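You operate a simulated robot arm through the tools that you are given. There is no shell and no other tool. Be economical: measure what you need, move in short steps, check, and stop when the job is done.

The job below is to be done with a simulated robot arm. You get a single attempt, and the scene is never put back.

TASK
Open the broom cupboard door, fetch the vacuum filter from the top shelf of the broom cupboard and set it in the tray and shut the door again. Then fetch the white bike lamp and set it on the window end of the bench. Then fetch the pole card and set it on the top of the sports rack. Then open the drawer with the brass handle, take the orange brush and leave it in the inside of the drawer with the brass handle, then shut the drawer. Then open the cabinet door with the brass handle, take the insole box with the smallest size on its label from the shoe cabinet top and leave it on the upper shelf behind the brass handle, then shut the drawer. Then pull the drawer with the black handle open. The order counts. Set down upright: pole card.

It is judged by the outcome, as a careful person would: the job done as asked, and still so three seconds after it is handed in. It fails if anything else is knocked over, pushed out of place, dropped, spilled or broken.

THE ROBOT
A 7-joint arm with a two-finger parallel gripper on a trunk, on a base that drives. Base frame: it is fixed to the floor where the robot stands at the start and does not move with it; the origin is under the middle of the robot, x ahead of it, y to its left, z up. Units: m, degrees, N and s.
Its first joint turns from -166.0 to 166.0 degrees. Places, roughly: broom cupboard door [0.8, -0.4, 1.6]; cabinet door with the brass handle [-2.5, 0.2, 0.4]; drawer with the black handle [-1.9, 0.5, 0.7]; drawer with the brass handle [-2.5, 0.3, 0.7]; inside of the drawer with the brass handle [-2.5, 0.4, 0.7]; insole box [-2, 0.5, 1]; orange brush (9x4x5 cm) [-2.2, 0.7, 1.3]; pole card [-1.75, 1, 1.5]; top of the sports rack (30x17 cm) [-0.24, 1.16, 0.78]; tray (38x20x4 cm) [-1.1, 0.9, 0.8]; upper shelf behind the brass handle [-2.5, 0.4, 0.4]; vacuum filter (7x7x6 cm) [0.6, -0.6, 1.4]; white bike lamp (7x4x3 cm) [-1.3, 0.9, 0.8]; window end of the bench [-4.8, -0.4, 0.4]. Payload 4.4 kg.
The TCP is the grasp point between the finger pads, 0.023 m short of the fingertips. In the tool frame z runs along the fingers and y along their closing line. Largest opening 0.094 m; finger width 0.038, thickness 0.01; the body of the gripper, 0.054 by 0.096 m, starts 0.039 m behind the TCP.
Orientation is that of the tool frame in the base frame, as a unit quaternion [x, y, z, w]. With the fingers straight down and closing along the base's y, the tool's x points along the base's -x, its y along +y and its z along -z.

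THE INTERFACE
- The arm moves only by the tool drive_tool. Its argument "series" is one flat list of numbers, 7 for each row, row after row: the shift along the base's x, y, z in m, then the turn, a rotation vector about the base's x, y, z in degrees, then the finger opening in m, from 0 to 0.094. In form: [tx, ty, tz, ax, ay, az, gripper, tx, ty, tz, ax, ay, az, gripper, ...]. A call has 1 to 8 rows; each row is the pose to reach, as a shift and turn from the pose commanded when the call began. A row lasts 0.2 s, in which the tool goes at most 0.05 m and 8.6 degrees; a call with a longer step from one row to the next is refused whole, and so is a gripper value outside its range. Where a pose cannot be reached the arm comes as near as it can. A force on the tool above 40 N (or 10 N above the force at the start of the call, whichever is more), or a blocked arm, ends the call early, and 0.2 s more pass. The fingers move at their own pace (about 0.108 m/s each) and stop on an object; they squeeze with about 41 N. The grip force told is the motor's: it shows also when the fingers shut on nothing. Time passes only in rows, and 0.2 s behind the last, so rows that repeat a pose let the fingers close. The reply holds the time, the measured pose of the TCP, the force on the tool along the base axes, the opening and the grip force, in the units named above and with some noise, with the torque about the TCP (base axes, N m) and any sound that the robot's microphone picked up.
- Cameras (640 x 400 px; columns grow to the right, rows downward): "scene" is now at [0.1878, 0.2534, 1.4807]; the picture's right is [0.25, -0.97, -0.00], its down [-0.46, -0.12, -0.88] and it looks along [0.85, 0.22, -0.48] (base axes); focal length 214 px, centre (320, 200). "wrist" rides on the gripper at [0.086, 0.016, -0.075] in the tool frame; the picture's right is [-0.18, 0.98, 0.00], its down [-0.58, -0.11, -0.81] and it looks along [-0.79, -0.15, 0.59] (tool axes); focal length 243 px, centre (320, 200).
- snapshot(camera): a new picture of that camera. No time passes.
- drive_base(legs): drives the robot by 1 to 6 legs, each [ahead, left, turn to the left] in m, m and degrees, along the robot's own axes; the way and the turn of a leg run together, so that a leg with both is an arc; at most 1.5 m and 180 degrees a leg. The arm and the cameras ride along, it lands a little off, and it stops where it bumps. It gives what a move gives.
- head_to(pan, tilt): turns the head with the scene camera to pan (to the left, within 120 degrees either way) and tilt (down, from -29 to 69), counted from straight ahead of the robot. It gives what a move gives.
- measure_at(camera, pixels): for up to 12 pixels [column, row] of the newest picture of that camera ("zoom" is the newest enlarged one), the place [x, y, z] in the base frame of the surface seen there, good to about 0.002 m. No time passes.
- zoom(camera, box): a new picture of the part [left, top, right, bottom] of that camera's present view, enlarged. No time passes.
- close_job(): hands the job in; it is judged then, once.

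Keep the steps short. Do not move on a guess: measure, check each grasp and each placing, and mend mistakes. In all there are 329 turns and 224 pictures (those below and enlarged ones count). Leave the gripper open and the arm clear of the work at the hand-in unless told otherwise, and finish with a single line.

The tools are called after "Emit:" by a JSON object that holds its "op" and its "data". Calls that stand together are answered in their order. drive_tool: Moves the arm, as the interface text tells. Its arguments: {"type":"object","properties":{"series":{"type":"array"}},"required":["series"]} The other tools are called the same way: drive_base (legs) drives the base; head_to (pan, tilt) turns the head that bears the scene camera; snapshot (camera) takes a picture; measure_at (camera, pixels) gives the place of the surface under pixels of a picture; zoom (camera, box) takes an enlarged picture of a part of a camera's view; close_job () hands the job in.

At the start:

```text
t: 0.0
tool_pos: [0.6327, 0.0467, 1.0007]
orientation: [-0.001, 1.0, 0.0, 0.001]
ft_force: [0.0, 0.0, 0.1]
wrist_torque: [-0.02, -0.01, 0.0]
grip_width: 0.094
finger_force: 0.0
robot x, y, heading: [-0.0012, 0.0029, -0.2]
head pan, tilt: [14.4, 28.7]
```

scene: 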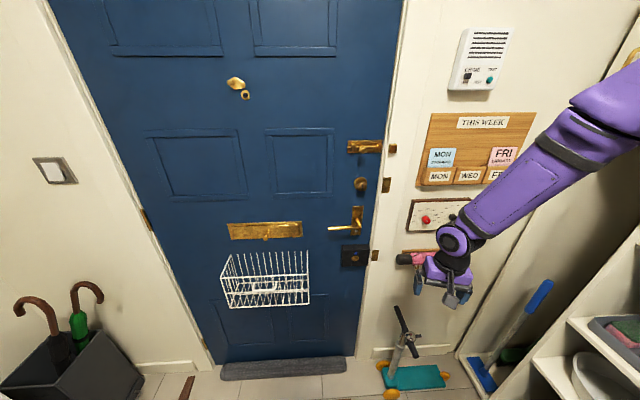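
wrist: 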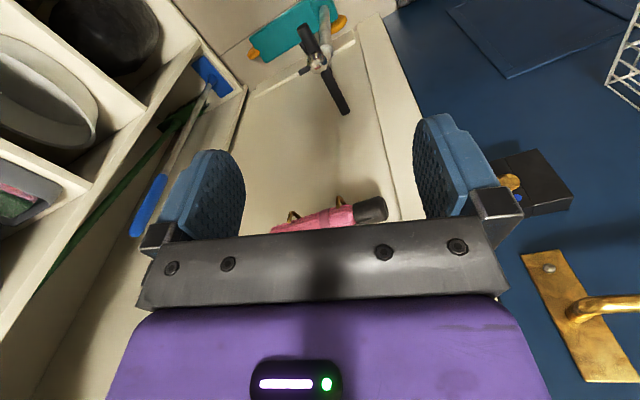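

I look toward the broom cupboard on the right.

Emit:
{"op": "head_to", "data": {"pan": -40, "tilt": 5}}

Emit:
{"op": "snapshot", "data": {"camera": "scene"}}

```text
t: 1.2
tool_pos: [0.6324, 0.0491, 1.0007]
orientation: [0.0, 1.0, 0.0, 0.001]
ft_force: [-0.2, 0.4, -0.6]
wrist_torque: [0.0, -0.03, 0.0]
grip_width: 0.0942
finger_force: 0.0
robot x, y, heading: [-0.001, -0.0005, -0.1]
head pan, tilt: [-40.0, 5.0]
```

```text
221 pictures are left
```

scene: 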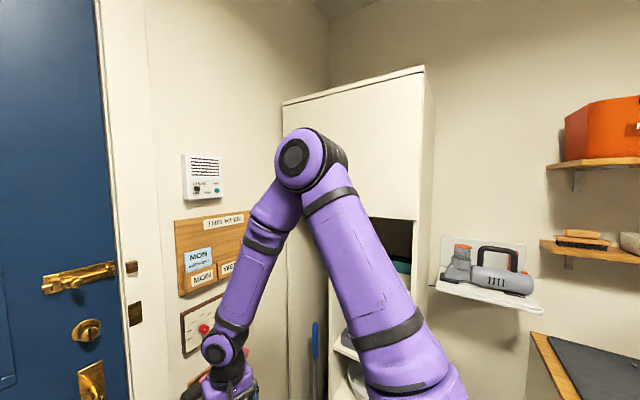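

The cupboard's upper panel is partly hidden by the arm. I measure its corners and zoom.

Emit:
{"op": "measure_at", "data": {"camera": "scene", "pixels": [[284, 105], [422, 72], [418, 215], [370, 212], [290, 240], [400, 130], [405, 240], [432, 150], [340, 345], [316, 330], [365, 180]]}}

Emit:
{"op": "zoom", "data": {"camera": "scene", "box": [260, 50, 460, 290]}}

```text
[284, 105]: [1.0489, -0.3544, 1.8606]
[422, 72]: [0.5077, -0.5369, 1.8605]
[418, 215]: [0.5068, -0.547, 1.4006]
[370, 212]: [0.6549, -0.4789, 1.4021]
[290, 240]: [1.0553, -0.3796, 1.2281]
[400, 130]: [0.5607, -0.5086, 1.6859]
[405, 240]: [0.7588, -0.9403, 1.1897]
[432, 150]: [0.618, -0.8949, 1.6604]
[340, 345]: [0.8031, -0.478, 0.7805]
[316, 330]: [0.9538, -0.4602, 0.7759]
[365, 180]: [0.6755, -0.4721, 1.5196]
```

```text
1.67 times, centred on (360, 170) of scene
```

zoom: 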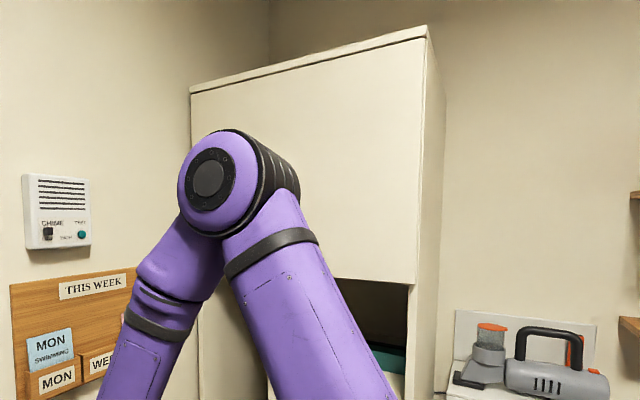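

The arm hides the handle. Look around before driving.

Emit:
{"op": "head_to", "data": {"pan": -110, "tilt": 25}}

Emit:
{"op": "snapshot", "data": {"camera": "scene"}}

Emit:
{"op": "head_to", "data": {"pan": 118, "tilt": 25}}

Emit:
{"op": "snapshot", "data": {"camera": "scene"}}

```text
t: 2.6
tool_pos: [0.6323, 0.0498, 1.0012]
orientation: [0.0, 1.0, 0.0, 0.001]
ft_force: [0.1, -0.2, -0.8]
wrist_torque: [0.03, 0.01, 0.0]
grip_width: 0.0938
finger_force: 0.0
robot x, y, heading: [-0.0004, -0.0013, 0.1]
head pan, tilt: [-110.0, 25.0]
```

```text
219 pictures are left
```

scene: 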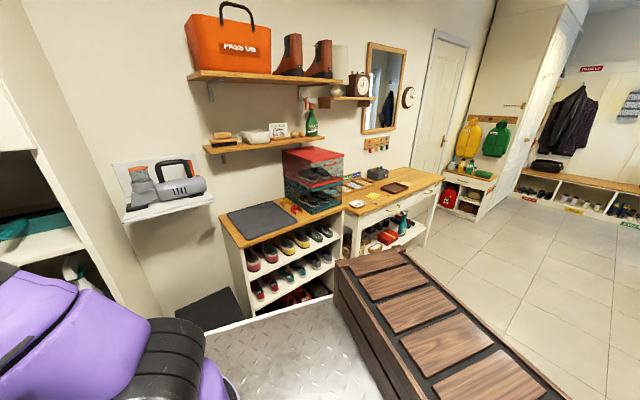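

```text
t: 5.9
tool_pos: [0.6327, 0.0496, 1.0015]
orientation: [0.002, 1.0, 0.0, 0.001]
ft_force: [-0.1, 0.5, 0.7]
wrist_torque: [-0.03, 0.0, 0.01]
grip_width: 0.094
finger_force: 0.1
robot x, y, heading: [-0.0001, 0.0018, 0.2]
head pan, tilt: [118.0, 25.0]
```

```text
218 pictures are left
```

scene: 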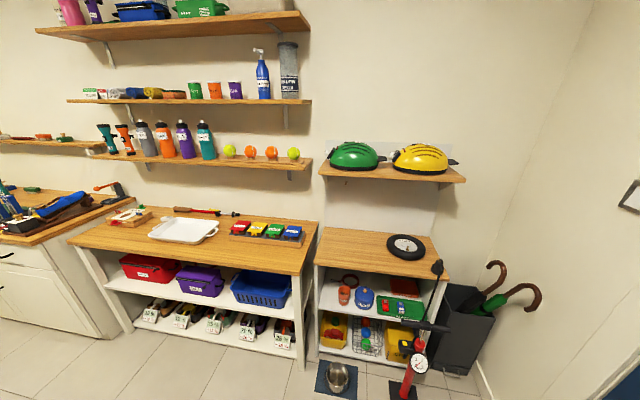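

Emit:
{"op": "head_to", "data": {"pan": -110, "tilt": 50}}

Emit:
{"op": "snapshot", "data": {"camera": "scene"}}

Emit:
{"op": "measure_at", "data": {"camera": "scene", "pixels": [[250, 250], [330, 200], [450, 250], [100, 200], [500, 100], [300, 60]]}}

```text
t: 9.1
tool_pos: [0.6334, 0.0494, 1.0011]
orientation: [0.0, 1.0, 0.0, 0.001]
ft_force: [0.0, 0.5, 0.5]
wrist_torque: [0.01, 0.03, -0.01]
grip_width: 0.094
finger_force: 0.0
robot x, y, heading: [0.0027, -0.0031, -0.1]
head pan, tilt: [-110.0, 50.0]
```

```text
217 pictures are left
```

scene: 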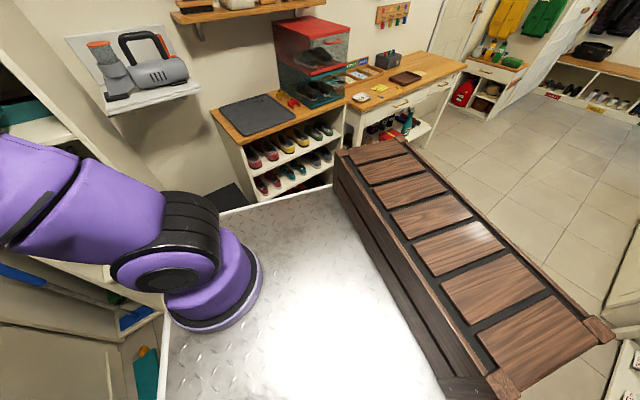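

```text
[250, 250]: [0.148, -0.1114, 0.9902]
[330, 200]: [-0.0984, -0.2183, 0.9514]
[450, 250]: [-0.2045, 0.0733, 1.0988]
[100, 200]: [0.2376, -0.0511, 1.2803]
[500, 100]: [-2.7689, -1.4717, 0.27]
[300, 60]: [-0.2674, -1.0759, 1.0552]
```

Floor behind is free. I back up 0.6 m for a full view of the cupboard.

Emit:
{"op": "drive_base", "data": {"legs": [[-0.6, 0, 0], [0, 0, 30]]}}

Emit:
{"op": "head_to", "data": {"pan": -60, "tilt": 5}}

Emit:
{"op": "snapshot", "data": {"camera": "scene"}}

```text
t: 14.1
tool_pos: [-0.0874, 0.3637, 1.0004]
orientation: [-0.261, 0.965, 0.0, 0.001]
ft_force: [0.4, 0.1, -0.9]
wrist_torque: [0.01, 0.01, 0.0]
grip_width: 0.0942
finger_force: 0.0
robot x, y, heading: [-0.6083, -0.0001, 30.2]
head pan, tilt: [-110.0, 50.0]
```

```text
t: 15.2
tool_pos: [-0.087, 0.3641, 1.0004]
orientation: [-0.262, 0.965, 0.0, 0.0]
ft_force: [-0.1, -0.1, 0.2]
wrist_torque: [0.02, 0.0, 0.0]
grip_width: 0.0941
finger_force: 0.0
robot x, y, heading: [-0.6071, 0.0011, 30.5]
head pan, tilt: [-60.0, 5.0]
```

```text
216 pictures are left
```

scene: 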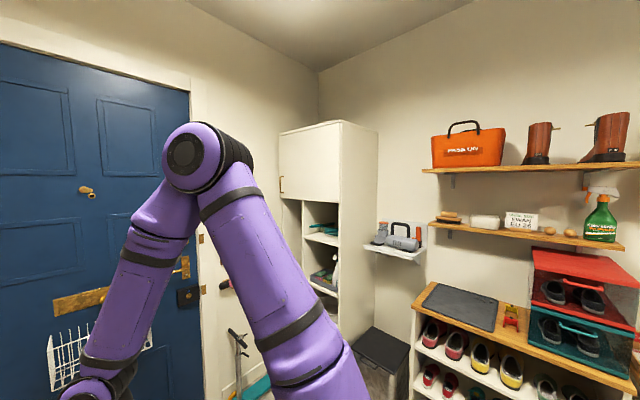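

Emit:
{"op": "zoom", "data": {"camera": "scene", "box": [250, 110, 400, 210]}}

Emit:
{"op": "measure_at", "data": {"camera": "scene", "pixels": [[282, 185], [282, 180], [282, 190], [281, 133], [338, 123], [337, 204], [284, 196], [316, 205], [318, 236]]}}

```text
4.00 times, centred on (325, 160) of scene
```

zoom: 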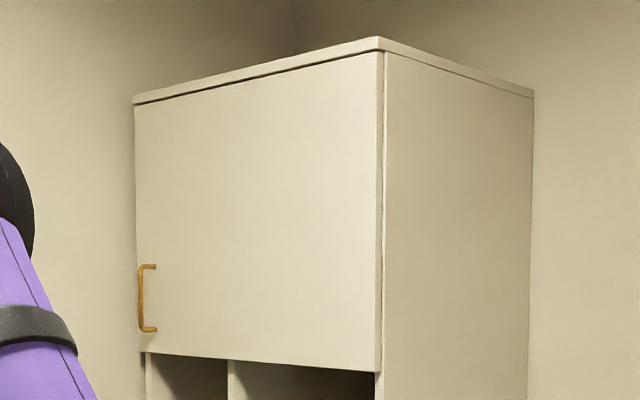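

```text
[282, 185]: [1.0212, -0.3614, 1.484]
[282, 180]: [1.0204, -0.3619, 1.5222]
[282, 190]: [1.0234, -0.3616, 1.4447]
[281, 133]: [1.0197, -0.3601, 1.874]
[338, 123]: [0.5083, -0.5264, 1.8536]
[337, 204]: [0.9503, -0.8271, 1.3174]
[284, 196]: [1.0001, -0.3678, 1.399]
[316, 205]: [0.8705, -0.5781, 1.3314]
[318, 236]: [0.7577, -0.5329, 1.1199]
```

Emit:
{"op": "measure_at", "data": {"camera": "zoom", "pixels": [[140, 290], [140, 315], [150, 267], [150, 329], [141, 272], [170, 290], [350, 200], [376, 340], [145, 350], [360, 368], [137, 120]]}}

```text
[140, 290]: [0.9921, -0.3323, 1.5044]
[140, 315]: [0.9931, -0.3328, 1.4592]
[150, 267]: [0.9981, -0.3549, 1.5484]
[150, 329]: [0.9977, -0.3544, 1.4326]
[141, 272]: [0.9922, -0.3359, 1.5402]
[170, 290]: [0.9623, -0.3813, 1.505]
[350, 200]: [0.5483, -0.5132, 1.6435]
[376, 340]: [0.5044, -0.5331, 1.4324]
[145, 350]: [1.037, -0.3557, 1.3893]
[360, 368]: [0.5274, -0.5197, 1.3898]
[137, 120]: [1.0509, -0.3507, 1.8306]
```

Emit:
{"op": "head_to", "data": {"pan": 55, "tilt": 45}}

Emit:
{"op": "snapshot", "data": {"camera": "scene"}}

Emit:
{"op": "head_to", "data": {"pan": -30, "tilt": 55}}

Emit:
{"op": "snapshot", "data": {"camera": "scene"}}

```text
t: 17.2
tool_pos: [-0.0854, 0.364, 0.9996]
orientation: [-0.261, 0.965, 0.0, 0.0]
ft_force: [-0.1, -0.2, -0.5]
wrist_torque: [0.01, -0.02, -0.02]
grip_width: 0.094
finger_force: 0.0
robot x, y, heading: [-0.608, -0.0007, 30.3]
head pan, tilt: [55.0, 45.0]
```

```text
214 pictures are left
```

scene: 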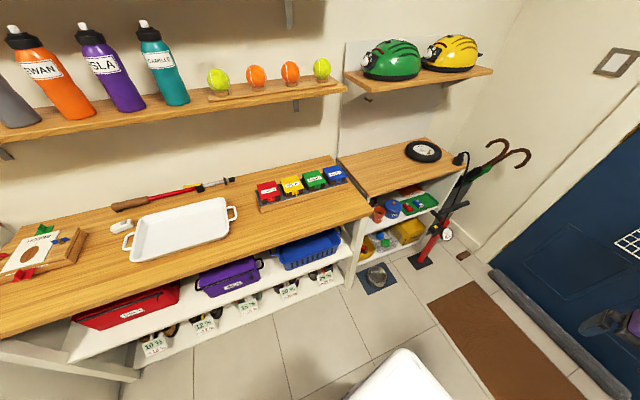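

```text
t: 18.8
tool_pos: [-0.087, 0.3638, 1.0011]
orientation: [-0.262, 0.965, -0.001, 0.001]
ft_force: [0.6, -0.2, 0.4]
wrist_torque: [0.02, 0.0, 0.0]
grip_width: 0.094
finger_force: 0.0
robot x, y, heading: [-0.6066, -0.003, 30.4]
head pan, tilt: [-30.0, 55.0]
```

```text
213 pictures are left
```

scene: 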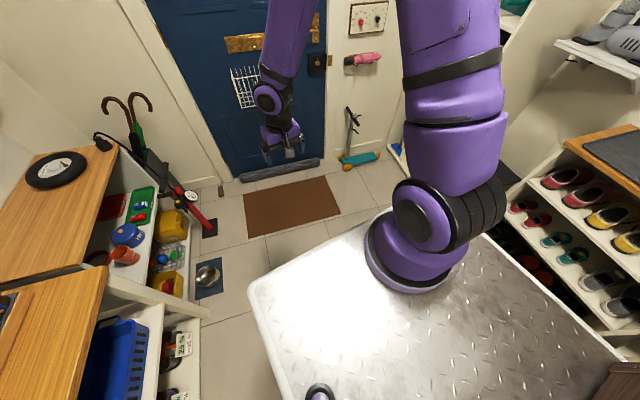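

Emit:
{"op": "measure_at", "data": {"camera": "scene", "pixels": [[250, 290], [385, 212], [610, 355], [415, 250], [470, 240], [208, 275], [200, 222], [165, 285], [245, 90], [355, 110], [375, 155], [400, 150]]}}

```text
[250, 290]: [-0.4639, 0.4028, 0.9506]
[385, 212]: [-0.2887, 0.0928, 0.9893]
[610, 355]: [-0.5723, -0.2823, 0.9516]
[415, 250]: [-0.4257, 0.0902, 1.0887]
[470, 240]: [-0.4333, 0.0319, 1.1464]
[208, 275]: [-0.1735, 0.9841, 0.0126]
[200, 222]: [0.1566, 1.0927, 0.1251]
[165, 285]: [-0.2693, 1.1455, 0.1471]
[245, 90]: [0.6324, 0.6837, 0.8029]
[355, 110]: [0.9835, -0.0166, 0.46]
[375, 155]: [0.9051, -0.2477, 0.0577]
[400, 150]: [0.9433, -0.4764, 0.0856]
```

I turn toward the cupboard and move to about (0.25, 0.30), heading -45°.

Emit:
{"op": "drive_base", "data": {"legs": [[0, 0, -75.3], [0.394, 0.818, 0]]}}

Emit:
{"op": "head_to", "data": {"pan": 0, "tilt": 5}}

Emit:
{"op": "snapshot", "data": {"camera": "scene"}}

```text
t: 26.8
tool_pos: [0.7186, -0.1242, 1.0011]
orientation: [0.386, 0.922, -0.001, 0.001]
ft_force: [-0.7, 0.1, -0.5]
wrist_torque: [0.03, 0.0, 0.03]
grip_width: 0.0942
finger_force: 0.0
robot x, y, heading: [0.2377, 0.2923, -45.5]
head pan, tilt: [-30.0, 55.0]
```

```text
t: 27.9
tool_pos: [0.7192, -0.1225, 1.0004]
orientation: [0.386, 0.922, -0.001, 0.0]
ft_force: [0.5, -0.1, -0.1]
wrist_torque: [-0.02, 0.03, 0.0]
grip_width: 0.0939
finger_force: 0.1
robot x, y, heading: [0.242, 0.293, -45.6]
head pan, tilt: [0.0, 5.0]
```

```text
212 pictures are left
```

scene: 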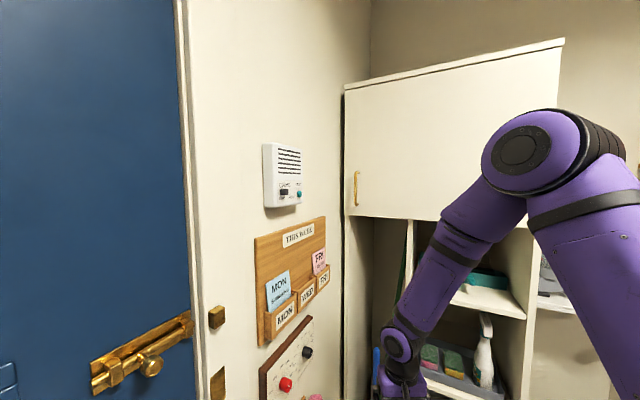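

Fingers to point horizontally: pitch the tool up and raise it, staying in open air.

Emit:
{"op": "drive_tool", "data": {"series": [0, 0, 0.045, -6.07, -5.95, 0, 0.06, 0, 0, 0.09, -12.14, -11.9, 0, 0.06, 0, 0, 0.135, -18.2, -17.85, 0, 0.06, 0, 0, 0.18, -24.3, -23.8, 0, 0.06, 0, 0, 0.225, -30.35, -29.75, 0, 0.06, 0, 0, 0.27, -36.4, -35.7, 0, 0.06, 0, 0, 0.315, -42.5, -41.65, 0, 0.06, 0, 0, 0.36, -48.5, -47.6, 0, 0.06]}}

Emit:
{"op": "drive_tool", "data": {"series": [0, 0, 0.045, -6.07, -5.95, 0, 0.06, 0, 0, 0.09, -12.14, -11.9, 0, 0.06, 0, 0, 0.13, -15.7, -15.4, 0, 0.06, 0, 0, 0.13, -15.7, -15.4, 0, 0.06]}}

Emit:
{"op": "snapshot", "data": {"camera": "scene"}}

Emit:
{"op": "snapshot", "data": {"camera": "wrist"}}

```text
t: 29.7
tool_pos: [0.7213, -0.123, 1.3595]
orientation: [0.321, 0.764, -0.217, 0.516]
ft_force: [0.2, 0.1, 0.2]
wrist_torque: [-0.02, -0.03, 0.0]
grip_width: 0.06
finger_force: 0.0
robot x, y, heading: [0.2393, 0.2933, -45.5]
head pan, tilt: [0.0, 5.0]
```

```text
t: 30.7
tool_pos: [0.7205, -0.123, 1.4916]
orientation: [0.274, 0.651, -0.275, 0.653]
ft_force: [0.0, 0.3, -0.1]
wrist_torque: [-0.01, 0.01, -0.01]
grip_width: 0.0603
finger_force: 0.1
robot x, y, heading: [0.2365, 0.2928, -45.2]
head pan, tilt: [0.0, 5.0]
```

```text
211 pictures are left
```

scene: 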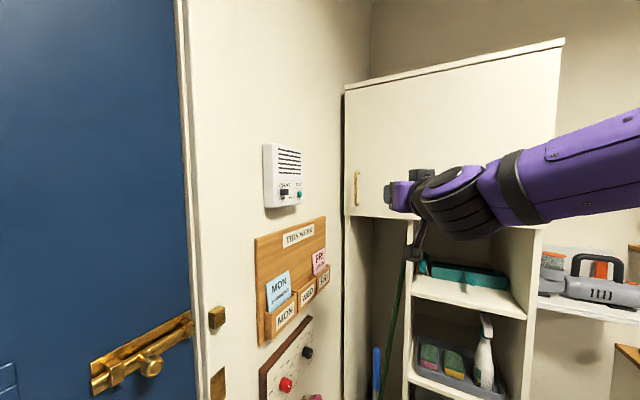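

```text
210 pictures are left
```

wrist: 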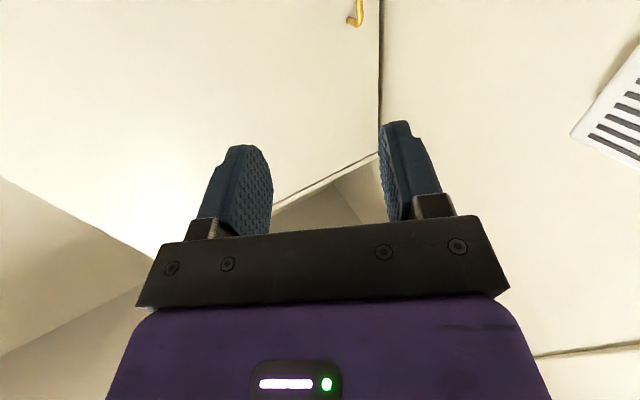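

Re-measure the handle at (356,188) from this nearer view.

Emit:
{"op": "zoom", "data": {"camera": "scene", "box": [330, 150, 394, 220]}}

Emit:
{"op": "measure_at", "data": {"camera": "scene", "pixels": [[355, 180], [355, 188], [355, 195], [365, 188], [375, 188], [346, 188], [338, 188], [310, 190], [393, 190]]}}

```text
5.71 times, centred on (362, 185) of scene
```

zoom: 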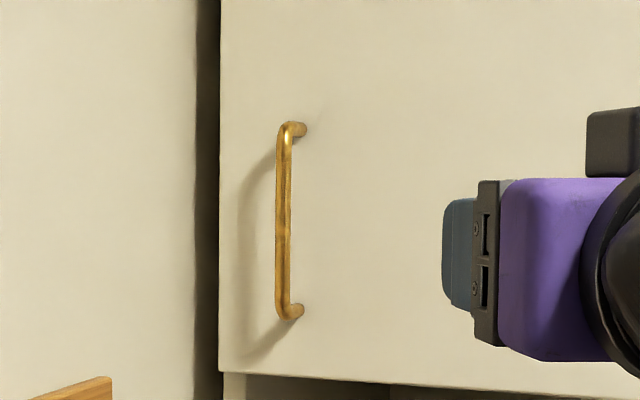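

```text
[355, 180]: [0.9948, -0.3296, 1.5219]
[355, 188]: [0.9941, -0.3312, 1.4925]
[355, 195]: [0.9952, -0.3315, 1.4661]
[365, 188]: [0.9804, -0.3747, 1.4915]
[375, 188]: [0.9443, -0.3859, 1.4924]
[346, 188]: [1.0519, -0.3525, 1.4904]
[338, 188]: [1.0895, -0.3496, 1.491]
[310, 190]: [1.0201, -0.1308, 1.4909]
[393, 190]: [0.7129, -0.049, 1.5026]
```

Move to 0.10 m in front of the handle, yawing the tool to -60°.

Emit:
{"op": "drive_tool", "data": {"series": [0.038, -0.021, 0, 0, 0, -2.4, 0.05, 0.075, -0.041, 0, 0, 0, -4.9, 0.05, 0.113, -0.062, 0, 0, 0, -7.3, 0.05, 0.15, -0.083, 0, 0, 0, -9.7, 0.05, 0.188, -0.103, 0, 0, 0, -12.2, 0.05, 0.2255, -0.124, 0, 0, 0, -14.6, 0.05, 0.2255, -0.124, 0, 0, 0, -14.6, 0.05]}}

Emit:
{"op": "snapshot", "data": {"camera": "wrist"}}

Emit:
{"op": "zoom", "data": {"camera": "scene", "box": [310, 150, 406, 210]}}

```text
t: 32.3
tool_pos: [0.9459, -0.2478, 1.4924]
orientation: [0.355, 0.612, -0.355, 0.612]
ft_force: [0.8, 0.0, -1.0]
wrist_torque: [0.02, 0.02, 0.01]
grip_width: 0.0499
finger_force: 0.0
robot x, y, heading: [0.2394, 0.2896, -45.6]
head pan, tilt: [0.0, 5.0]
```

```text
208 pictures are left
```

wrist: 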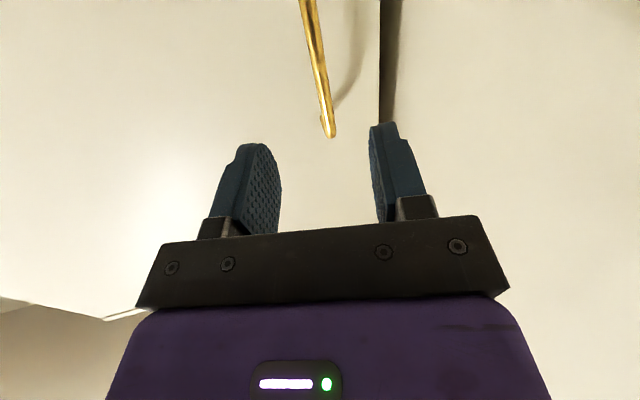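

```text
6.67 times, centred on (358, 180) of scene
```

zoom: 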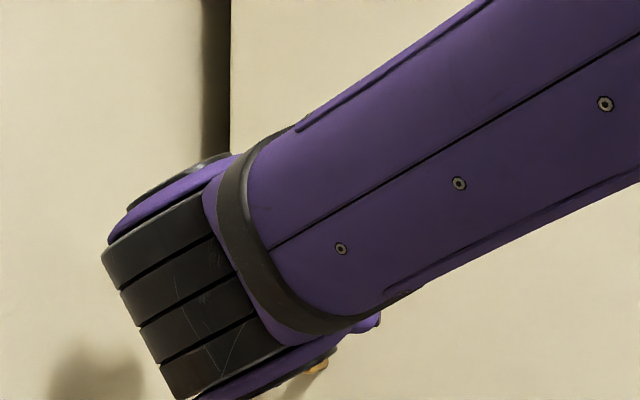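

Bar lies between the fingers. Advance 0.097 m and close.

Emit:
{"op": "drive_tool", "data": {"series": [0.02, -0.034, 0, 0, 0, 0, 0.05, 0.038, -0.066, 0, 0, 0, 0, 0.05, 0.0485, -0.084, 0, 0, 0, 0, 0.05, 0.0485, -0.084, 0, 0, 0, 0, 0.0, 0.0485, -0.084, 0, 0, 0, 0, 0.0, 0.0485, -0.084, 0, 0, 0, 0, 0.0]}}

Emit:
{"op": "snapshot", "data": {"camera": "wrist"}}

```text
t: 33.7
tool_pos: [0.9945, -0.33, 1.4901]
orientation: [0.355, 0.611, -0.356, 0.611]
ft_force: [7.7, 3.0, 2.0]
wrist_torque: [0.78, -0.45, 0.08]
grip_width: 0.0097
finger_force: 45.0
robot x, y, heading: [0.2396, 0.2911, -45.4]
head pan, tilt: [0.0, 5.0]
```

```text
206 pictures are left
```

wrist: 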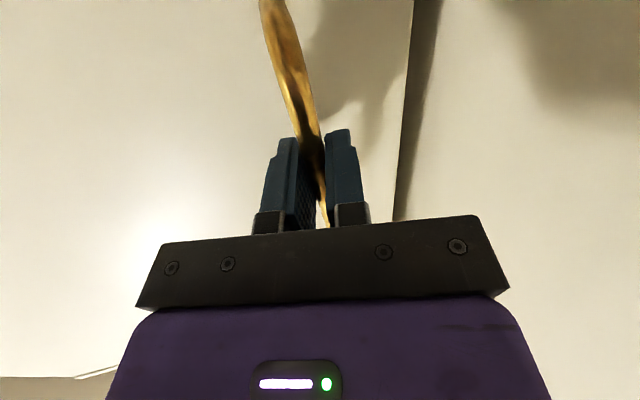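

Gripped (9.7 mm). Swing the door 16° along its arc about the hinge first.

Emit:
{"op": "drive_tool", "data": {"series": [-0.0155, 0.0337, 0, 0, 0, 4, 0, -0.0333, 0.0663, 0, 0, 0, 8, 0, -0.0533, 0.0975, 0, 0, 0, 12, 0, -0.0755, 0.1273, 0, 0, 0, 16, 0]}}

Emit:
{"op": "snapshot", "data": {"camera": "scene"}}

```text
t: 34.7
tool_pos: [0.9175, -0.201, 1.4894]
orientation: [0.264, 0.655, -0.266, 0.656]
ft_force: [21.4, 15.5, 17.8]
wrist_torque: [1.06, -0.17, 0.15]
grip_width: 0.0097
finger_force: 44.6
robot x, y, heading: [0.2363, 0.2908, -45.5]
head pan, tilt: [0.0, 5.0]
```

```text
205 pictures are left
```

scene: 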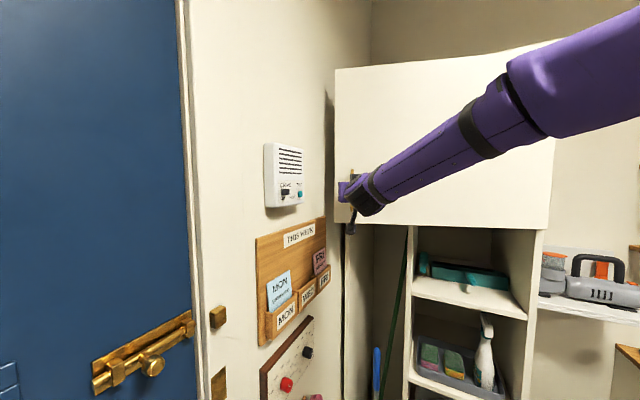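

Emit:
{"op": "drive_tool", "data": {"series": [-0.0212, 0.0311, 0.001, 0, 0, 4, 0, -0.0473, 0.0575, 0.002, 0, 0, 8, 0, -0.0752, 0.083, 0.002, 0, 0, 12, 0, -0.1047, 0.1055, 0.002, 0, 0, 16, 0]}}

Emit:
{"op": "snapshot", "data": {"camera": "scene"}}

```text
t: 35.7
tool_pos: [0.8104, -0.102, 1.4888]
orientation: [0.175, 0.687, -0.173, 0.684]
ft_force: [-11.3, -17.6, -19.4]
wrist_torque: [0.5, 0.33, -0.21]
grip_width: 0.0099
finger_force: 44.8
robot x, y, heading: [0.2383, 0.2914, -45.6]
head pan, tilt: [0.0, 5.0]
```

```text
204 pictures are left
```

scene: 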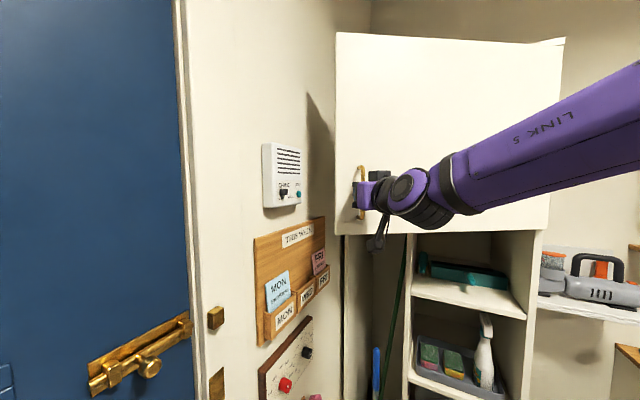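

Emit:
{"op": "drive_tool", "data": {"series": [-0.033, 0.0174, -0.002, 0, 0, 4, 0, -0.0653, 0.0355, -0.002, 0, 0, 8, 0, -0.0989, 0.0514, -0.002, 0, 0, 12, 0]}}

Emit:
{"op": "snapshot", "data": {"camera": "scene"}}

```text
t: 36.5
tool_pos: [0.7132, -0.0489, 1.4896]
orientation: [0.101, 0.699, -0.1, 0.701]
ft_force: [-2.1, -7.7, -22.2]
wrist_torque: [0.39, -1.13, -0.14]
grip_width: 0.0098
finger_force: 44.9
robot x, y, heading: [0.2407, 0.2944, -45.5]
head pan, tilt: [0.0, 5.0]
```

```text
203 pictures are left
```

scene: 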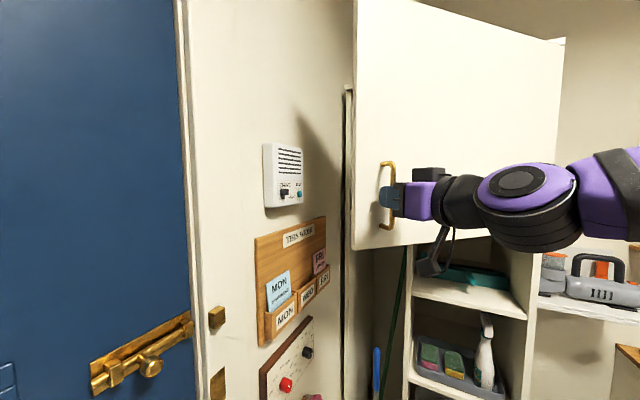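

Door is ~44° open. Release and back the tool off the bar.

Emit:
{"op": "drive_tool", "data": {"series": [0, 0, 0.001, 0, 0, 0, 0.05, 0, 0, 0.001, 0, 0, 0, 0.05, -0.03, 0.009, 0.001, 0, 0, 0, 0.05, -0.07, 0.02, 0.001, 0, 0, 0, 0.05, -0.11, 0.031, 0.001, 0, 0, 0, 0.05]}}

Emit:
{"op": "snapshot", "data": {"camera": "scene"}}

```text
t: 37.7
tool_pos: [0.6041, -0.0157, 1.4929]
orientation: [0.1, 0.7, -0.1, 0.7]
ft_force: [0.8, -0.3, 0.2]
wrist_torque: [-0.06, 0.02, -0.05]
grip_width: 0.05
finger_force: 0.1
robot x, y, heading: [0.2399, 0.2932, -45.2]
head pan, tilt: [0.0, 5.0]
```

```text
202 pictures are left
```

scene: 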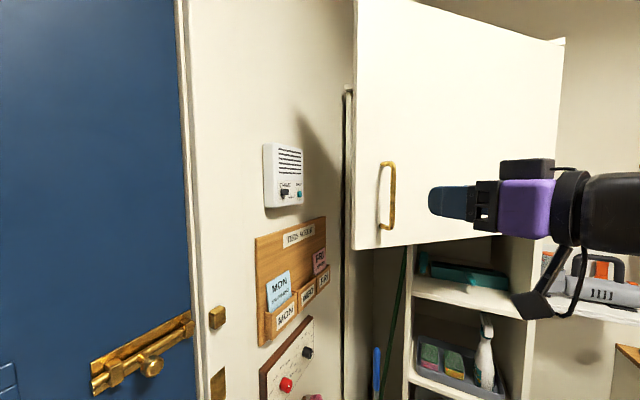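

Drive back and rotate toward heading 0 so I can keep pulling the handle in the -x direction.

Emit:
{"op": "drive_base", "data": {"legs": [[-0.55, 0, 0], [0, 0, 45]]}}

Emit:
{"op": "snapshot", "data": {"camera": "scene"}}

```text
t: 40.0
tool_pos: [0.3572, 0.2364, 1.4919]
orientation: [0.098, 0.701, -0.104, 0.699]
ft_force: [0.2, 0.8, -0.3]
wrist_torque: [-0.02, -0.05, -0.07]
grip_width: 0.0503
finger_force: 0.0
robot x, y, heading: [-0.0132, 0.5369, -45.7]
head pan, tilt: [0.0, 5.0]
stopped in leg 1: the robot was blocked; the commanded pose is now the measured one
```

```text
201 pictures are left
```

scene: 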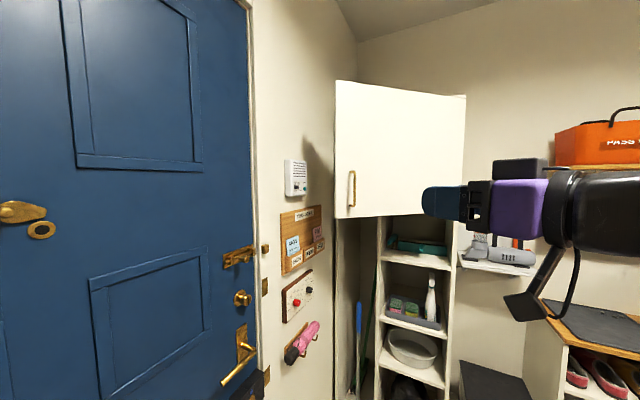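

It touched something behind (the bench). I move away from it sideways to about (-0.42, 0.10), then turn to heading 0.

Emit:
{"op": "drive_base", "data": {"legs": [[0.05, 0, 0], [-0.02, -0.596, 0], [0, 0, 45.7]]}}

Emit:
{"op": "head_to", "data": {"pan": 85, "tilt": 40}}

Emit:
{"op": "snapshot", "data": {"camera": "scene"}}

Emit:
{"op": "head_to", "data": {"pan": -10, "tilt": 5}}

Emit:
{"op": "snapshot", "data": {"camera": "scene"}}

```text
t: 46.0
tool_pos: [0.0523, 0.1588, 1.4912]
orientation: [-0.183, 0.683, 0.177, 0.685]
ft_force: [0.1, 0.6, -0.5]
wrist_torque: [-0.01, 0.01, 0.0]
grip_width: 0.0497
finger_force: 0.1
robot x, y, heading: [-0.4216, 0.1003, -0.0]
head pan, tilt: [0.0, 5.0]
```

```text
t: 47.6
tool_pos: [0.0519, 0.1591, 1.4921]
orientation: [-0.182, 0.683, 0.177, 0.685]
ft_force: [0.4, -0.4, 0.4]
wrist_torque: [-0.01, 0.02, 0.0]
grip_width: 0.05
finger_force: 0.1
robot x, y, heading: [-0.4222, 0.1043, 0.4]
head pan, tilt: [85.0, 40.0]
```

```text
200 pictures are left
```

scene: 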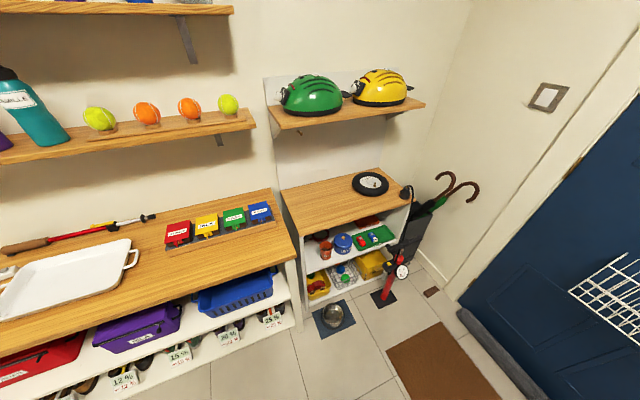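

```text
t: 49.3
tool_pos: [0.0512, 0.1595, 1.4917]
orientation: [-0.184, 0.683, 0.178, 0.685]
ft_force: [0.6, 0.4, -0.4]
wrist_torque: [-0.02, 0.01, -0.02]
grip_width: 0.0496
finger_force: 0.0
robot x, y, heading: [-0.4214, 0.102, 0.3]
head pan, tilt: [-10.0, 5.0]
```

```text
199 pictures are left
```

scene: 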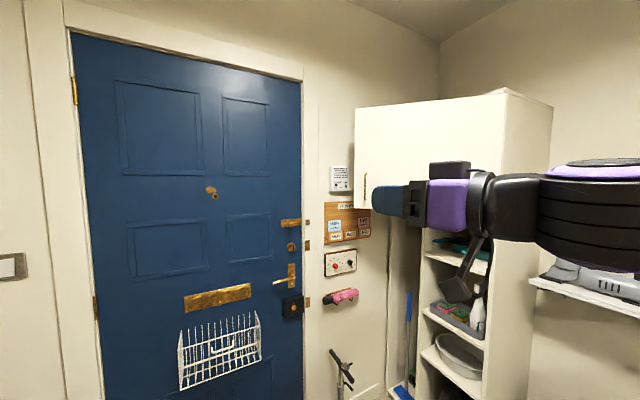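

Nothing displaced on the bench. Measure handle (365,190) and door corners.

Emit:
{"op": "zoom", "data": {"camera": "scene", "box": [340, 150, 404, 230]}}

Emit:
{"op": "measure_at", "data": {"camera": "scene", "pixels": [[364, 180], [364, 186], [364, 195], [357, 170], [400, 140], [400, 120], [480, 120], [357, 150], [545, 150]]}}

```text
5.00 times, centred on (372, 190) of scene
```

zoom: 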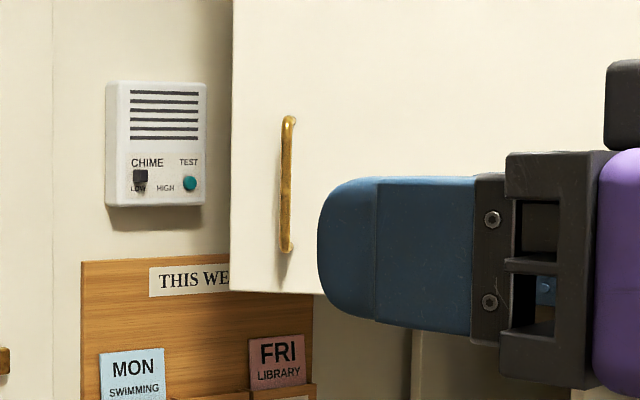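

```text
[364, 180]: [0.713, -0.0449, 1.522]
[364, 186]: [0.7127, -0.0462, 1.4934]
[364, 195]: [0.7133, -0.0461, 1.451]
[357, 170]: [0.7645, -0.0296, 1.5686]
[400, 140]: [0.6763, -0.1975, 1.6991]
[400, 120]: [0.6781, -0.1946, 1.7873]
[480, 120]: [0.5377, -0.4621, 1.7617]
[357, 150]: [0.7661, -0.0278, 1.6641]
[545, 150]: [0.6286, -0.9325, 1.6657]
```

Move the tool toward a pregrasp at (0.62, -0.021), azimuth -15°.

Emit:
{"op": "drive_tool", "data": {"series": [0.044, -0.014, 0, 0, 0, -5, 0.05, 0.088, -0.028, 0, 0, 0, -10, 0.05, 0.132, -0.042, 0, 0, 0, -15, 0.05, 0.176, -0.056, 0, 0, 0, -20, 0.05, 0.22, -0.07, 0, 0, 0, -25, 0.05, 0.264, -0.084, 0, 0, 0, -30, 0.05, 0.308, -0.098, 0, 0, 0, -35, 0.05, 0.352, -0.112, 0, 0, 0, -40, 0.05]}}

Emit:
{"op": "drive_tool", "data": {"series": [0.044, -0.014, 0, 0, 0, -5, 0.05, 0.088, -0.028, 0, 0, 0, -5, 0.05, 0.132, -0.042, 0, 0, 0, -5, 0.05, 0.176, -0.056, 0, 0, 0, -5, 0.05, 0.2165, -0.068, 0, 0, 0, -5, 0.05, 0.2165, -0.068, 0, 0, 0, -5, 0.05]}}

Emit:
{"op": "snapshot", "data": {"camera": "wrist"}}

```text
t: 51.1
tool_pos: [0.4072, 0.0466, 1.4925]
orientation: [0.063, 0.704, -0.07, 0.704]
ft_force: [-0.6, -0.2, 0.1]
wrist_torque: [-0.03, 0.0, 0.08]
grip_width: 0.0499
finger_force: 0.0
robot x, y, heading: [-0.4237, 0.1039, -0.0]
head pan, tilt: [-10.0, 5.0]
```

```text
t: 52.5
tool_pos: [0.6179, -0.0193, 1.4904]
orientation: [0.092, 0.701, -0.099, 0.7]
ft_force: [0.3, 0.6, 0.0]
wrist_torque: [0.01, 0.0, 0.02]
grip_width: 0.05
finger_force: 0.1
robot x, y, heading: [-0.4208, 0.103, 0.2]
head pan, tilt: [-10.0, 5.0]
```

```text
197 pictures are left
```

wrist: 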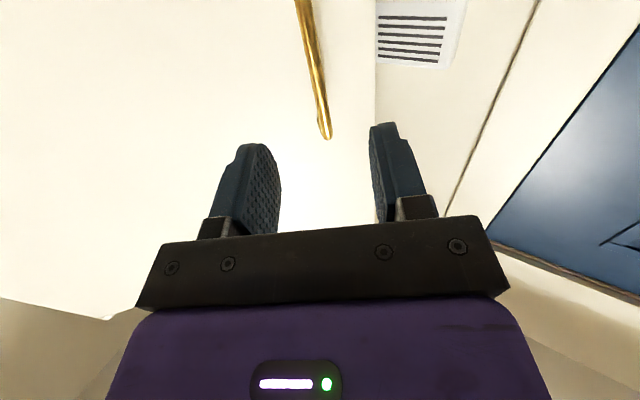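

Emit:
{"op": "drive_tool", "data": {"series": [0.04, -0.011, 0, 0, 0, 0, 0.05, 0.08, -0.022, 0, 0, 0, 0, 0.05, 0.095, -0.0265, 0, 0, 0, 0, 0.05, 0.095, -0.0265, 0, 0, 0, 0, 0.0, 0.095, -0.0265, 0, 0, 0, 0, 0.0, 0.095, -0.0265, 0, 0, 0, 0, 0.0]}}

```text
t: 53.9
tool_pos: [0.7158, -0.0496, 1.4912]
orientation: [0.094, 0.701, -0.1, 0.7]
ft_force: [-6.3, -13.3, -5.3]
wrist_torque: [1.73, -0.29, -0.02]
grip_width: 0.0098
finger_force: 45.6
robot x, y, heading: [-0.4218, 0.0999, 0.5]
head pan, tilt: [-10.0, 5.0]
```

Emit:
{"op": "drive_tool", "data": {"series": [-0.0347, 0.0135, 0, 0, 0, 4, 0, -0.0701, 0.0247, 0, 0, 0, 8, 0, -0.1061, 0.0333, 0, 0, 0, 12, 0, -0.1427, 0.0394, 0, 0, 0, 16, 0]}}

```text
t: 54.9
tool_pos: [0.5741, -0.0117, 1.489]
orientation: [-0.003, 0.708, -0.001, 0.707]
ft_force: [-4.6, -29.9, -17.1]
wrist_torque: [1.63, 0.69, -0.01]
grip_width: 0.0097
finger_force: 45.0
robot x, y, heading: [-0.4212, 0.1027, 0.3]
head pan, tilt: [-10.0, 5.0]
```

Emit:
{"op": "drive_tool", "data": {"series": [-0.0369, -0.0014, -0.003, 0, 0, 4, 0, -0.0739, -0.0034, -0.003, 0, 0, 8, 0, -0.111, -0.007, -0.003, 0, 0, 12, 0, -0.1478, -0.012, -0.003, 0, 0, 16, 0]}}

Emit:
{"op": "snapshot", "data": {"camera": "scene"}}

```text
t: 55.9
tool_pos: [0.4256, -0.0143, 1.4908]
orientation: [-0.107, 0.698, 0.1, 0.701]
ft_force: [-2.7, 18.4, 2.4]
wrist_torque: [1.67, 0.43, 0.06]
grip_width: 0.0099
finger_force: 45.4
robot x, y, heading: [-0.4205, 0.1013, 0.3]
head pan, tilt: [-10.0, 5.0]
```

```text
196 pictures are left
```

scene: 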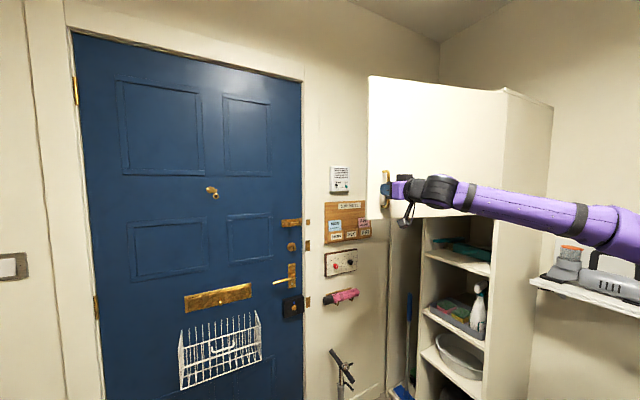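

Emit:
{"op": "drive_tool", "data": {"series": [-0.0362, -0.0037, 0, 0, 0, 4, 0, -0.0718, -0.0129, 0, 0, 0, 8, 0, -0.1067, -0.0246, 0, 0, 0, 12, 0, -0.1408, -0.0387, 0, 0, 0, 16, 0]}}

Emit:
{"op": "snapshot", "data": {"camera": "scene"}}

```text
t: 56.9
tool_pos: [0.2831, -0.0581, 1.4897]
orientation: [-0.2, 0.678, 0.196, 0.68]
ft_force: [-5.4, 14.4, 2.1]
wrist_torque: [2.31, -0.22, -0.07]
grip_width: 0.0096
finger_force: 45.2
robot x, y, heading: [-0.4176, 0.1017, 0.5]
head pan, tilt: [-10.0, 5.0]
```

```text
195 pictures are left
```

scene: 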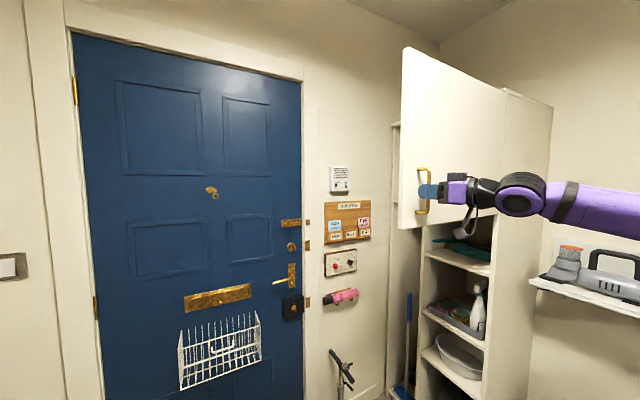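

Emit:
{"op": "drive_tool", "data": {"series": [-0.0385, -0.0184, 0, 0, 0, 4, 0, -0.0697, -0.0376, 0, 0, 0, 8, 0, -0.0995, -0.059, 0, 0, 0, 12, 0]}}

Emit:
{"op": "snapshot", "data": {"camera": "scene"}}

```text
t: 57.7
tool_pos: [0.186, -0.1174, 1.4898]
orientation: [-0.27, 0.654, 0.267, 0.655]
ft_force: [27.9, 8.1, 11.3]
wrist_torque: [1.98, 0.4, -0.1]
grip_width: 0.01
finger_force: 44.5
robot x, y, heading: [-0.4194, 0.1031, 0.2]
head pan, tilt: [-10.0, 5.0]
```

```text
194 pictures are left
```

scene: 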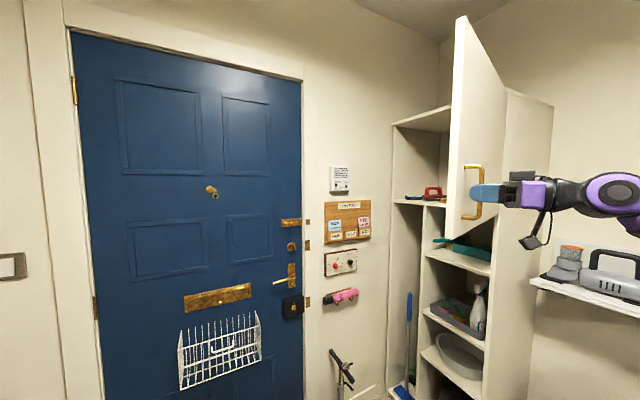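

Door open ~105°. Release and back off.

Emit:
{"op": "drive_tool", "data": {"series": [0.003, 0.001, 0, 0, 0, 0, 0.05, 0.003, 0.001, 0, 0, 0, 0, 0.05, -0.028, -0.028, 0, 0, 0, 0, 0.05, -0.056, -0.056, 0, 0, 0, 0, 0.05, -0.088, -0.088, 0, 0, 0, 0, 0.05]}}

Emit:
{"op": "snapshot", "data": {"camera": "scene"}}

```text
t: 58.9
tool_pos: [0.0991, -0.2046, 1.4891]
orientation: [-0.269, 0.654, 0.265, 0.656]
ft_force: [1.0, 0.1, -0.6]
wrist_torque: [0.02, -0.04, 0.01]
grip_width: 0.05
finger_force: 0.0
robot x, y, heading: [-0.4192, 0.1031, 0.2]
head pan, tilt: [-10.0, 5.0]
```

```text
193 pictures are left
```

scene: 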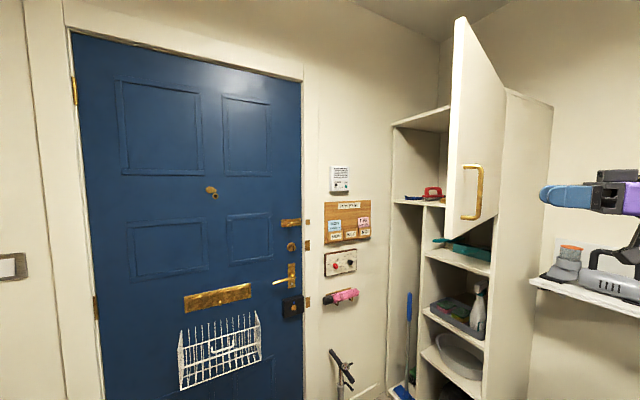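

Back the base a bit, then recentre the arm.

Emit:
{"op": "drive_base", "data": {"legs": [[-0.2, 0.0, 0]]}}

Emit:
{"op": "drive_tool", "data": {"series": [0.004, 0.038, 0, 0, 0, -5.6, 0.06, 0.008, 0.076, 0, 0, 0, -11.2, 0.06, 0.012, 0.114, 0, 0, 0, -16.8, 0.06, 0.016, 0.152, 0, 0, 0, -22.4, 0.06, 0.02, 0.19, 0, 0, 0, -28, 0.06, 0.024, 0.228, 0, 0, 0, -33.6, 0.06, 0.028, 0.266, 0, 0, 0, -39.2, 0.06, 0.03, 0.305, 0, 0, 0, -44.8, 0.06]}}

Emit:
{"op": "drive_base", "data": {"legs": [[0.77, 0.27, 0], [0, 0, -72]]}}

Emit:
{"op": "snapshot", "data": {"camera": "scene"}}

```text
t: 60.5
tool_pos: [-0.1032, -0.2047, 1.4888]
orientation: [-0.269, 0.654, 0.264, 0.656]
ft_force: [-0.4, 0.2, 0.6]
wrist_torque: [-0.04, -0.03, -0.02]
grip_width: 0.0501
finger_force: 0.1
robot x, y, heading: [-0.6254, 0.1019, 0.3]
head pan, tilt: [-10.0, 5.0]
```

```text
t: 62.3
tool_pos: [-0.0727, 0.0983, 1.4872]
orientation: [0.001, 0.708, -0.005, 0.707]
ft_force: [0.2, -1.7, -0.4]
wrist_torque: [-0.01, -0.03, 0.06]
grip_width: 0.06
finger_force: 0.0
robot x, y, heading: [-0.6209, 0.0994, 0.2]
head pan, tilt: [-10.0, 5.0]
```

```text
t: 69.8
tool_pos: [0.3174, -0.1442, 1.489]
orientation: [0.41, 0.576, -0.42, 0.569]
ft_force: [11.7, 2.3, -1.6]
wrist_torque: [0.11, -0.29, 0.37]
grip_width: 0.0543
finger_force: 0.0
robot x, y, heading: [0.1413, 0.3729, -72.2]
head pan, tilt: [-10.0, 5.0]
stopped in leg 2: the force on the tool passed its limit at 59 N (the readings are from after the stop); the commanded pose is now the measured one
```

```text
192 pictures are left
```

scene: 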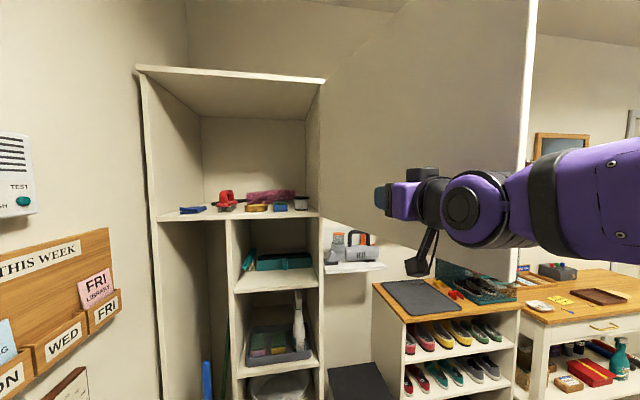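

The tool just touched the door's inside at the end of the turn. Move sideways left away from it.

Emit:
{"op": "drive_base", "data": {"legs": [[0, 0.17, 0]]}}

Emit:
{"op": "zoom", "data": {"camera": "scene", "box": [120, 130, 420, 240]}}

```text
t: 71.2
tool_pos: [0.4749, -0.0938, 1.4904]
orientation: [0.412, 0.575, -0.421, 0.568]
ft_force: [-0.3, 1.1, -0.5]
wrist_torque: [-0.02, 0.02, -0.01]
grip_width: 0.0603
finger_force: 0.0
robot x, y, heading: [0.3026, 0.428, -71.8]
head pan, tilt: [-10.0, 5.0]
```

```text
2.13 times, centred on (270, 185) of scene
```

zoom: 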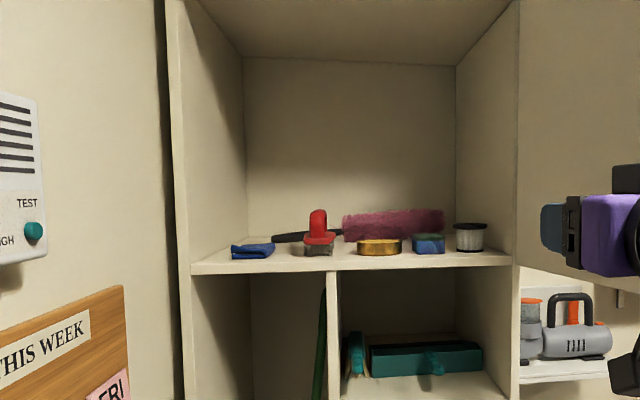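

The filter is the black-capped cylinder at zoom (470,237). Measure it and its neighbours.

Emit:
{"op": "measure_at", "data": {"camera": "zoom", "pixels": [[470, 237], [470, 228], [470, 249], [458, 237], [483, 237], [427, 244], [443, 240], [505, 262], [510, 200], [485, 200], [470, 262], [470, 30]]}}

Emit:
{"op": "zoom", "data": {"camera": "scene", "box": [280, 160, 370, 220]}}

```text
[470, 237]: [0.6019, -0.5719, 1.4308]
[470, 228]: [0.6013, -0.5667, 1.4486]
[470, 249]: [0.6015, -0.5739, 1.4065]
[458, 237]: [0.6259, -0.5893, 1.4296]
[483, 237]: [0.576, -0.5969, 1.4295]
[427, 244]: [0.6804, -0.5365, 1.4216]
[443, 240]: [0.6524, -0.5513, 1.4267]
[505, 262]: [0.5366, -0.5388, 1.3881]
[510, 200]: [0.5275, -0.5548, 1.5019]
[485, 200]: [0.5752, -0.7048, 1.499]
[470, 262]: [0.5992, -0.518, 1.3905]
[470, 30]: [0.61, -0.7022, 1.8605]
```

```text
6.67 times, centred on (325, 190) of scene
```

zoom: 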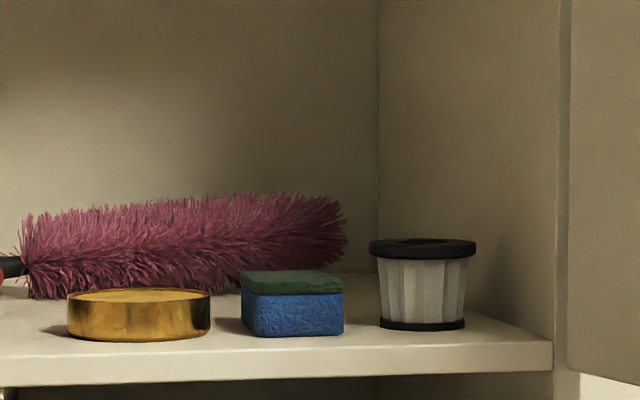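

Filter centre ≈ (0.601,-0.603), shelf z≈1.397. I'll come in with the tool pitched 45° down so the wrist camera clears the shelf. Pitch and move partway first.

Emit:
{"op": "drive_tool", "data": {"series": [0.005, -0.02, 0.014, 7.15, 2.28, 0, 0.08, 0.01, -0.04, 0.028, 14.3, 4.56, 0, 0.08, 0.015, -0.06, 0.042, 21.5, 6.84, 0, 0.08, 0.02, -0.08, 0.056, 28.6, 9.12, 0, 0.08, 0.024, -0.1, 0.07, 35.8, 11.4, 0, 0.08, 0.028, -0.12, 0.083, 42.9, 13.7, 0, 0.08, 0.028, -0.12, 0.083, 42.9, 13.7, 0, 0.08]}}

Emit:
{"op": "snapshot", "data": {"camera": "wrist"}}

Emit:
{"op": "snapshot", "data": {"camera": "scene"}}

```text
t: 72.8
tool_pos: [0.5056, -0.2143, 1.574]
orientation: [0.537, 0.752, -0.226, 0.308]
ft_force: [-0.3, -0.4, 0.2]
wrist_torque: [-0.01, -0.03, 0.0]
grip_width: 0.0803
finger_force: 0.0
robot x, y, heading: [0.2989, 0.4267, -71.9]
head pan, tilt: [-10.0, 5.0]
```

```text
189 pictures are left
```

wrist: 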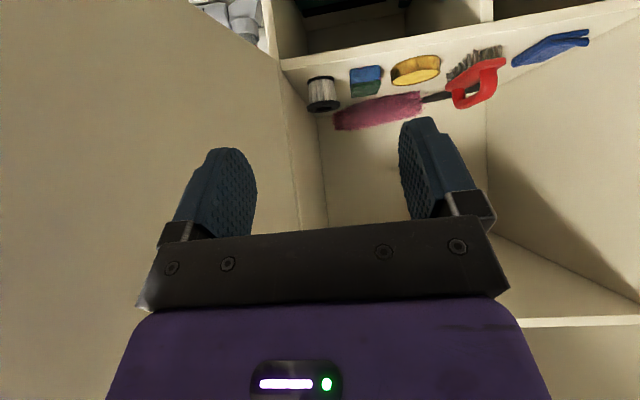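

```text
188 pictures are left
```

scene: 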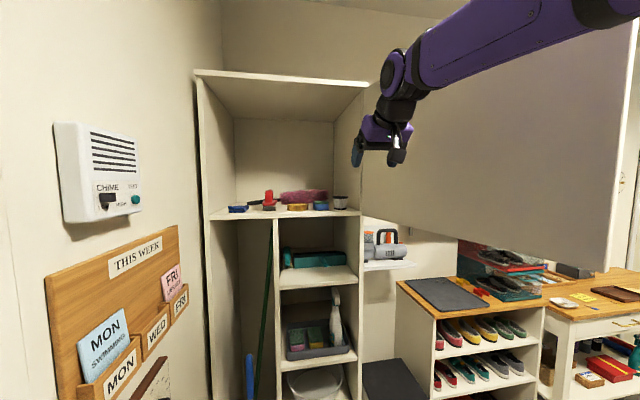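

Measure the filter from the wrist camera.

Emit:
{"op": "zoom", "data": {"camera": "wrist", "box": [270, 50, 400, 130]}}

Emit:
{"op": "measure_at", "data": {"camera": "wrist", "pixels": [[322, 103], [322, 82], [308, 92], [336, 92], [322, 95], [352, 80], [296, 100]]}}

```text
4.92 times, centred on (335, 90) of wrist
```

zoom: 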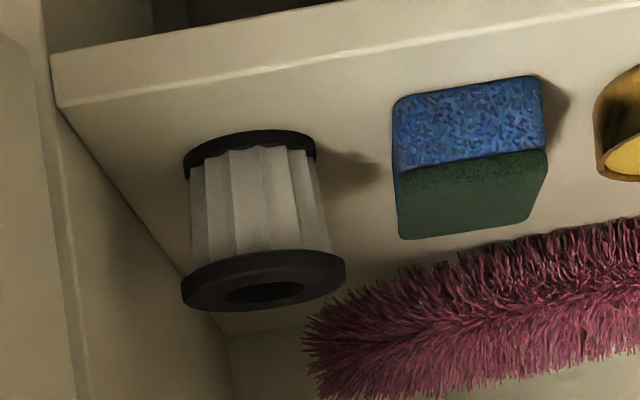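

```text
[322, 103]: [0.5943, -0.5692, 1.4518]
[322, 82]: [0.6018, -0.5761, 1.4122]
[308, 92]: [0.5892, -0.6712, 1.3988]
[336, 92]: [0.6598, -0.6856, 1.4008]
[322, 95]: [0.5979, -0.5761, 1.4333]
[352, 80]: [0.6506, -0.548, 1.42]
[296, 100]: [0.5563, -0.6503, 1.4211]
```

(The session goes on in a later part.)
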